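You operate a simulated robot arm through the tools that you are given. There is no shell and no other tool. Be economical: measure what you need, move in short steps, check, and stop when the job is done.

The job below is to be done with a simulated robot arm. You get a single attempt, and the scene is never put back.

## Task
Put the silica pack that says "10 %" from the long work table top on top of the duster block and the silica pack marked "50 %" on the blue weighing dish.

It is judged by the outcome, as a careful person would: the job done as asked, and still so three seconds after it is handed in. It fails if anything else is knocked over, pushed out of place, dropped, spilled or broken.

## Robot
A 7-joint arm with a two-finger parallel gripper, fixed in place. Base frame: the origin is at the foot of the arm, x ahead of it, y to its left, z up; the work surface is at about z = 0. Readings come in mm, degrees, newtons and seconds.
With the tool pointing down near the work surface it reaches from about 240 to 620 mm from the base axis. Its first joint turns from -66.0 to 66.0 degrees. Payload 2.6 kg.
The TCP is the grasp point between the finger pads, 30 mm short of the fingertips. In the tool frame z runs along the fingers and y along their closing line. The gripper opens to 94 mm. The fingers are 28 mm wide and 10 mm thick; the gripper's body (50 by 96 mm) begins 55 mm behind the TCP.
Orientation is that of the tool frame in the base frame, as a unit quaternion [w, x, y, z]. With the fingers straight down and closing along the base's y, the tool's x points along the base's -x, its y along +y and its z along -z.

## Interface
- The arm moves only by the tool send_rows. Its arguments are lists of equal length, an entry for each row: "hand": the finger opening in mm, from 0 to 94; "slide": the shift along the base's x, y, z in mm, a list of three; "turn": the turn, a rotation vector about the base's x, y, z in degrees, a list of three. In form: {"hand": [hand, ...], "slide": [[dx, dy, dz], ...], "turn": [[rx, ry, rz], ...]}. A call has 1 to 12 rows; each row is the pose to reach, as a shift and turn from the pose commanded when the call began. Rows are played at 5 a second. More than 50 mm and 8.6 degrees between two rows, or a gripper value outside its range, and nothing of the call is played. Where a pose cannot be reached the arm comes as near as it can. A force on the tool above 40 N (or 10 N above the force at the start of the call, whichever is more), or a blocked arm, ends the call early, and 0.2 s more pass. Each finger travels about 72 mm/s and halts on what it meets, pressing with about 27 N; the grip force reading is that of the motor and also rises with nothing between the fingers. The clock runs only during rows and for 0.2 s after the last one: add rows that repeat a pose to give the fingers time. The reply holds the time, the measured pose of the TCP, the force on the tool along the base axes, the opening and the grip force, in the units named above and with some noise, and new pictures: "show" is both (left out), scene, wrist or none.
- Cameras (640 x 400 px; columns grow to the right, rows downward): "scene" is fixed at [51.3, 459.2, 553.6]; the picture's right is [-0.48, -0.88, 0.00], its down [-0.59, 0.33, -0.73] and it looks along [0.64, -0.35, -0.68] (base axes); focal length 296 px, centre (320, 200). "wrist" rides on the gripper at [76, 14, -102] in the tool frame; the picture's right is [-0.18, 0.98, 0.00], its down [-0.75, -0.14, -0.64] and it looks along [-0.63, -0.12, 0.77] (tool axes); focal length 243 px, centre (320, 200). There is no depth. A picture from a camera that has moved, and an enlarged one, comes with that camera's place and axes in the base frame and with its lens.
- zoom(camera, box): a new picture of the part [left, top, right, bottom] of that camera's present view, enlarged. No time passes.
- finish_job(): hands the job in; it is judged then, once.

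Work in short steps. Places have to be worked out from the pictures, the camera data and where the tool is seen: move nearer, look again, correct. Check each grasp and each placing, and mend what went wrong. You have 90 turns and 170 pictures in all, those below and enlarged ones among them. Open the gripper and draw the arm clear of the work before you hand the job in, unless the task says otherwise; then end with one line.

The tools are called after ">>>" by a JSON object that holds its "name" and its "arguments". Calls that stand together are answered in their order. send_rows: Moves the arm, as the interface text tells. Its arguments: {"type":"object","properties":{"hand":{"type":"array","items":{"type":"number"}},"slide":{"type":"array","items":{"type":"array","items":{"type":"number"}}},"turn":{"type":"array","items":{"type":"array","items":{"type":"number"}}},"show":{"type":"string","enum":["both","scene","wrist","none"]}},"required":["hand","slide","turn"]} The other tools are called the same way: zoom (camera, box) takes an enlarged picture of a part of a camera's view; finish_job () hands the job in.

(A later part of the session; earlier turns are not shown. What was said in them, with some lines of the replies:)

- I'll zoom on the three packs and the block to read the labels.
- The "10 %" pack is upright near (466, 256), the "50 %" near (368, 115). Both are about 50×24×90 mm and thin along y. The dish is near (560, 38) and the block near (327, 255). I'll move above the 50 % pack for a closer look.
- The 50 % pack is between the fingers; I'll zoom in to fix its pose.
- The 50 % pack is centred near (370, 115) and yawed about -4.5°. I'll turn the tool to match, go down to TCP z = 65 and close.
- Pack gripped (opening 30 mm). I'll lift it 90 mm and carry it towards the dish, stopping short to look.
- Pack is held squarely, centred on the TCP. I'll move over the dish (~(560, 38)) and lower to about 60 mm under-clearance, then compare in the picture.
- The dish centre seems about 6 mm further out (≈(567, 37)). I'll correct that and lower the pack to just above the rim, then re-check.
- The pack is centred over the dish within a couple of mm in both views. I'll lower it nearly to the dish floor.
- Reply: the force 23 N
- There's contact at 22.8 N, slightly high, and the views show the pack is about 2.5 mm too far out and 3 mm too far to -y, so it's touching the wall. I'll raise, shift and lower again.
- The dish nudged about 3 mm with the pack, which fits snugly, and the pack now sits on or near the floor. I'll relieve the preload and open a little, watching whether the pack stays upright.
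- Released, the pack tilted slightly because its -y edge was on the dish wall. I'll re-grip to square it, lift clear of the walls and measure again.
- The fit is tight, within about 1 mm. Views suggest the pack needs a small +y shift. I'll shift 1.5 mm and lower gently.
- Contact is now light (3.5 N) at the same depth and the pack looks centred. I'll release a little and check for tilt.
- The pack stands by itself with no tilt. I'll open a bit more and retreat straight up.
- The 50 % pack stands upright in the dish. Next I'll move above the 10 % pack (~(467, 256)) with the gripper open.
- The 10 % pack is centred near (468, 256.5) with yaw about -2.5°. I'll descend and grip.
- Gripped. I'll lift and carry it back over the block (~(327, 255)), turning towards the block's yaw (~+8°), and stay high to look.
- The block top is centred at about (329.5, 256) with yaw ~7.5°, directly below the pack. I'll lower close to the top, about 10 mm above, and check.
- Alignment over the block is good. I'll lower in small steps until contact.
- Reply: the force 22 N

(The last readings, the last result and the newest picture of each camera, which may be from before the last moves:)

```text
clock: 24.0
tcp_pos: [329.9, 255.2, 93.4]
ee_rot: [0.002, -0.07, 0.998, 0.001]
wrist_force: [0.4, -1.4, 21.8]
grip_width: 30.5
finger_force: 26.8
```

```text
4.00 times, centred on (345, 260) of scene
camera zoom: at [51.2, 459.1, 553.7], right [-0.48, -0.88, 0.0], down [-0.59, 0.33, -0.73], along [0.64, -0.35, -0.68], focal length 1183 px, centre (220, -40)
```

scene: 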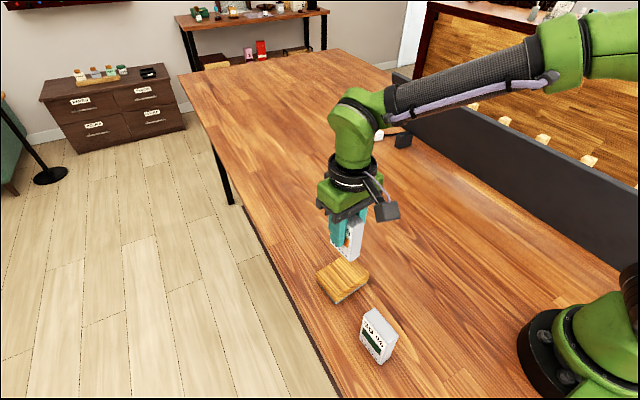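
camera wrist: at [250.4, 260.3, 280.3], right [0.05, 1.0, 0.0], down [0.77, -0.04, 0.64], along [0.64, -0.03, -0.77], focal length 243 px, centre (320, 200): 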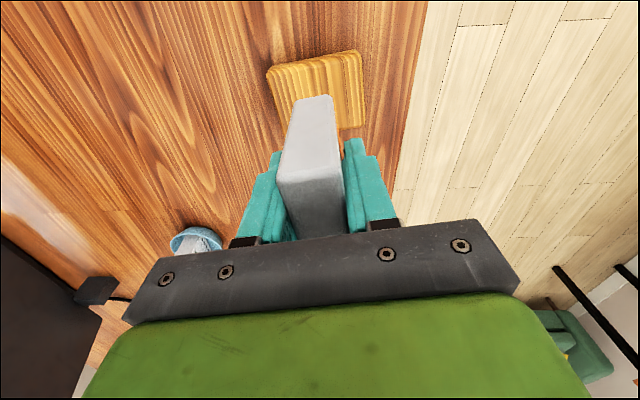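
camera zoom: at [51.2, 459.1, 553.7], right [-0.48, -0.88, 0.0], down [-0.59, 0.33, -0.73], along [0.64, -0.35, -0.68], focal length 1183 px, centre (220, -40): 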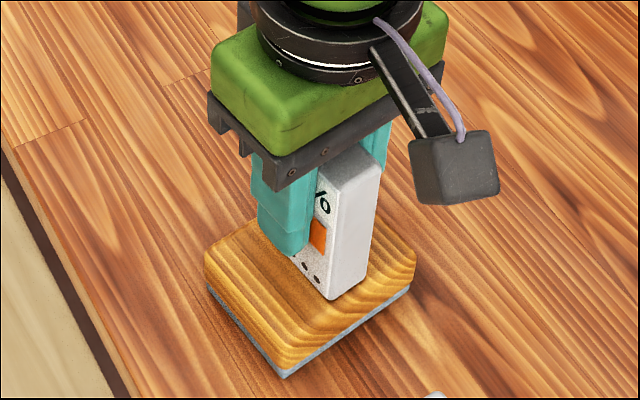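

Firm contact with the block top. I'll back off 1.5 mm to relieve the load and release slightly.

>>> {"name": "send_rows", "arguments": {"hand": [15, 15, 31, 33, 36, 38, 38], "slide": [[0, 0, 1], [0, 0, 1.5], [0, 0, 1.5], [0, 0, 1.5], [0, 0, 1.5], [0, 0, 1.5], [0, 0, 1.5]], "turn": [[0, 0, 0], [0, 0, 0], [0, 0, 0], [0, 0, 0], [0, 0, 0], [0, 0, 0], [0, 0, 0]], "show": "none"}}

>>> {"name": "zoom", "arguments": {"camera": "scene", "box": [300, 210, 390, 310]}}

>>> {"name": "zoom", "arguments": {"camera": "wrist", "box": [220, 60, 420, 240]}}

```text
clock: 25.6
tcp_pos: [328.2, 254.7, 96.4]
ee_rot: [0.0, -0.07, 0.998, 0.001]
wrist_force: [-0.4, 0.0, -0.3]
grip_width: 37.9
finger_force: 0.0
```

```text
4.00 times, centred on (345, 260) of scene
camera zoom: at [51.3, 459.2, 553.6], right [-0.48, -0.88, 0.0], down [-0.59, 0.33, -0.73], along [0.64, -0.35, -0.68], focal length 1183 px, centre (220, -40)
```

zoom: 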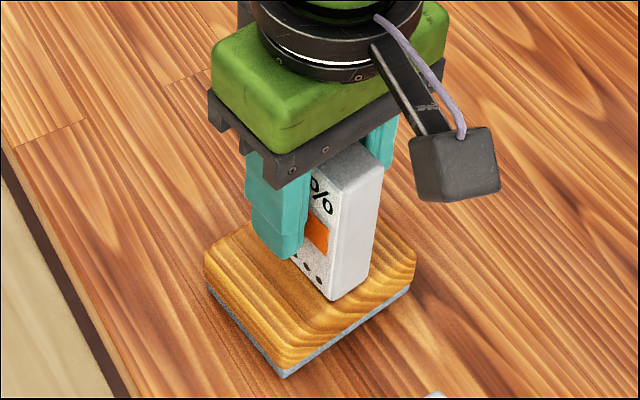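

```text
2.22 times, centred on (320, 150) of wrist
camera zoom: at [251.3, 258.8, 198.5], right [0.05, 1.0, 0.0], down [0.77, -0.04, 0.64], along [0.64, -0.03, -0.77], focal length 539 px, centre (320, 311)
```

zoom: 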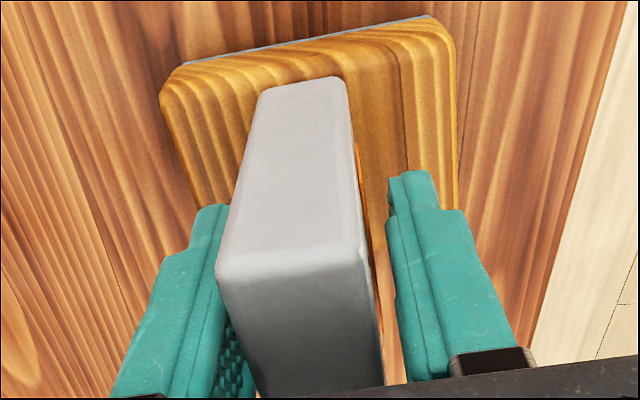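

It stands on its own with no meaningful motion. I'll open further and retreat straight up.

>>> {"name": "send_rows", "arguments": {"hand": [44, 54, 60, 60, 60, 60, 60, 60], "slide": [[0, 0, 0], [0, 0, 0], [0, 0, 0], [0, 0, 10], [0, 0, 30], [0, 0, 65], [0, 0, 105], [0, 0, 130]], "turn": [[0, 0, 0], [0, 0, 0], [0, 0, 0], [0, 0, 0], [0, 0, 0], [0, 0, 0], [0, 0, 0], [0, 0, 0]]}}

>>> {"name": "zoom", "arguments": {"camera": "scene", "box": [300, 210, 390, 310]}}

```text
clock: 27.4
tcp_pos: [327.2, 255.2, 225.5]
ee_rot: [0.0, -0.069, 0.998, 0.001]
wrist_force: [-0.5, -0.3, 0.0]
grip_width: 59.8
finger_force: 0.2
camera wrist: at [250.0, 258.8, 328.4], right [0.05, 1.0, 0.0], down [0.77, -0.04, 0.64], along [0.64, -0.03, -0.77], focal length 243 px, centre (320, 200)
```

scene: 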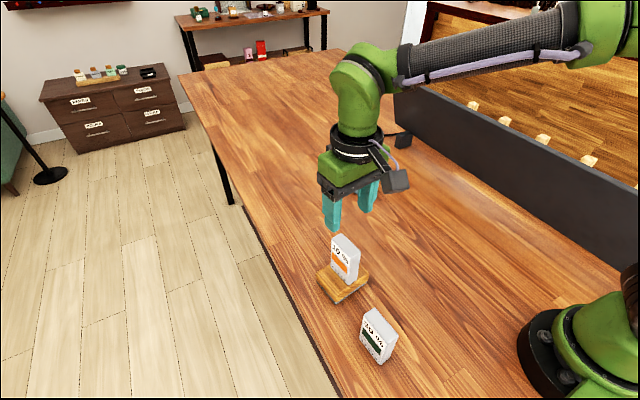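
wrist: 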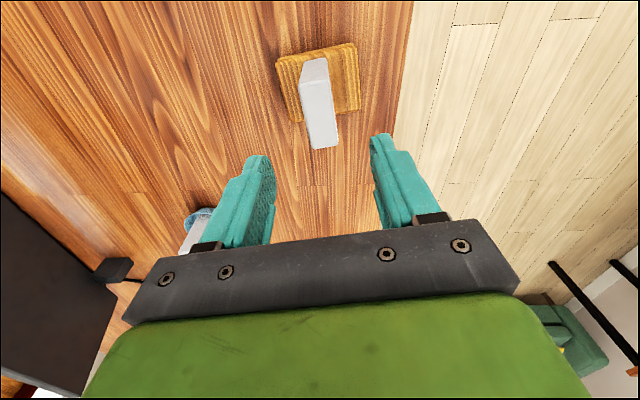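

```text
4.00 times, centred on (345, 260) of scene
camera zoom: at [51.3, 459.2, 553.6], right [-0.48, -0.88, 0.0], down [-0.59, 0.33, -0.73], along [0.64, -0.35, -0.68], focal length 1183 px, centre (220, -40)
```

zoom: 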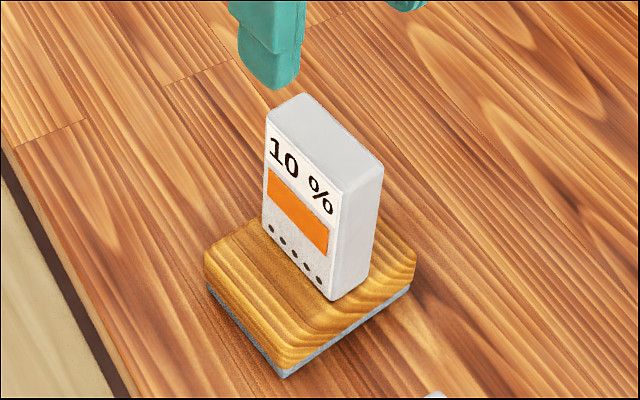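

The 10 % pack stands upright on the block. I'll draw the arm clear (up and sideways towards the middle) and take a last look at both.

>>> {"name": "send_rows", "arguments": {"hand": [60, 70, 80, 90, 90], "slide": [[0, -30, 15], [0, -70, 30], [0, -110, 40], [0, -150, 40], [0, -150, 40]], "turn": [[0, 0, 0], [0, 0, 0], [0, 0, 0], [0, 0, 0], [0, 0, 0]], "show": "none"}}

>>> {"name": "zoom", "arguments": {"camera": "scene", "box": [270, 120, 470, 380]}}

```text
clock: 28.6
tcp_pos: [327.6, 104.5, 264.9]
ee_rot: [0.0, -0.07, 0.998, 0.0]
wrist_force: [-0.1, -0.3, 0.2]
grip_width: 90.0
finger_force: 0.1
```

```text
1.54 times, centred on (370, 250) of scene
camera zoom: at [51.3, 459.2, 553.6], right [-0.48, -0.88, 0.0], down [-0.59, 0.33, -0.73], along [0.64, -0.35, -0.68], focal length 455 px, centre (243, 123)
```

zoom: 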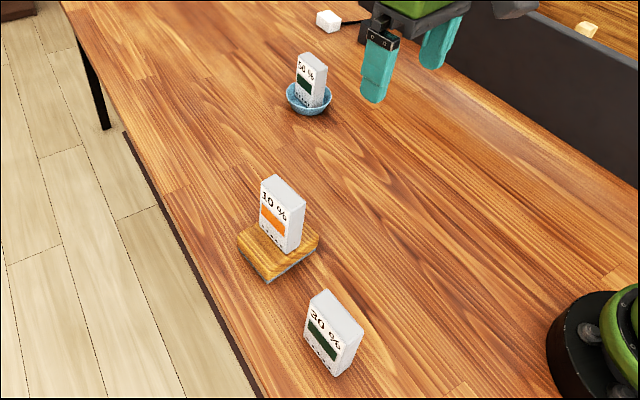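

Both packs are standing in place, the arm is clear and the 30 % pack is untouched, so I'm handing the job in.

>>> {"name": "finish_job", "arguments": {}}

```text
The job is handed in.
```

The "10 %" pack stands upright on top of the duster block and the "50 %" pack stands in the blue weighing dish; the dish shifted a few millimetres while I was seating the pack, and nothing else was disturbed.
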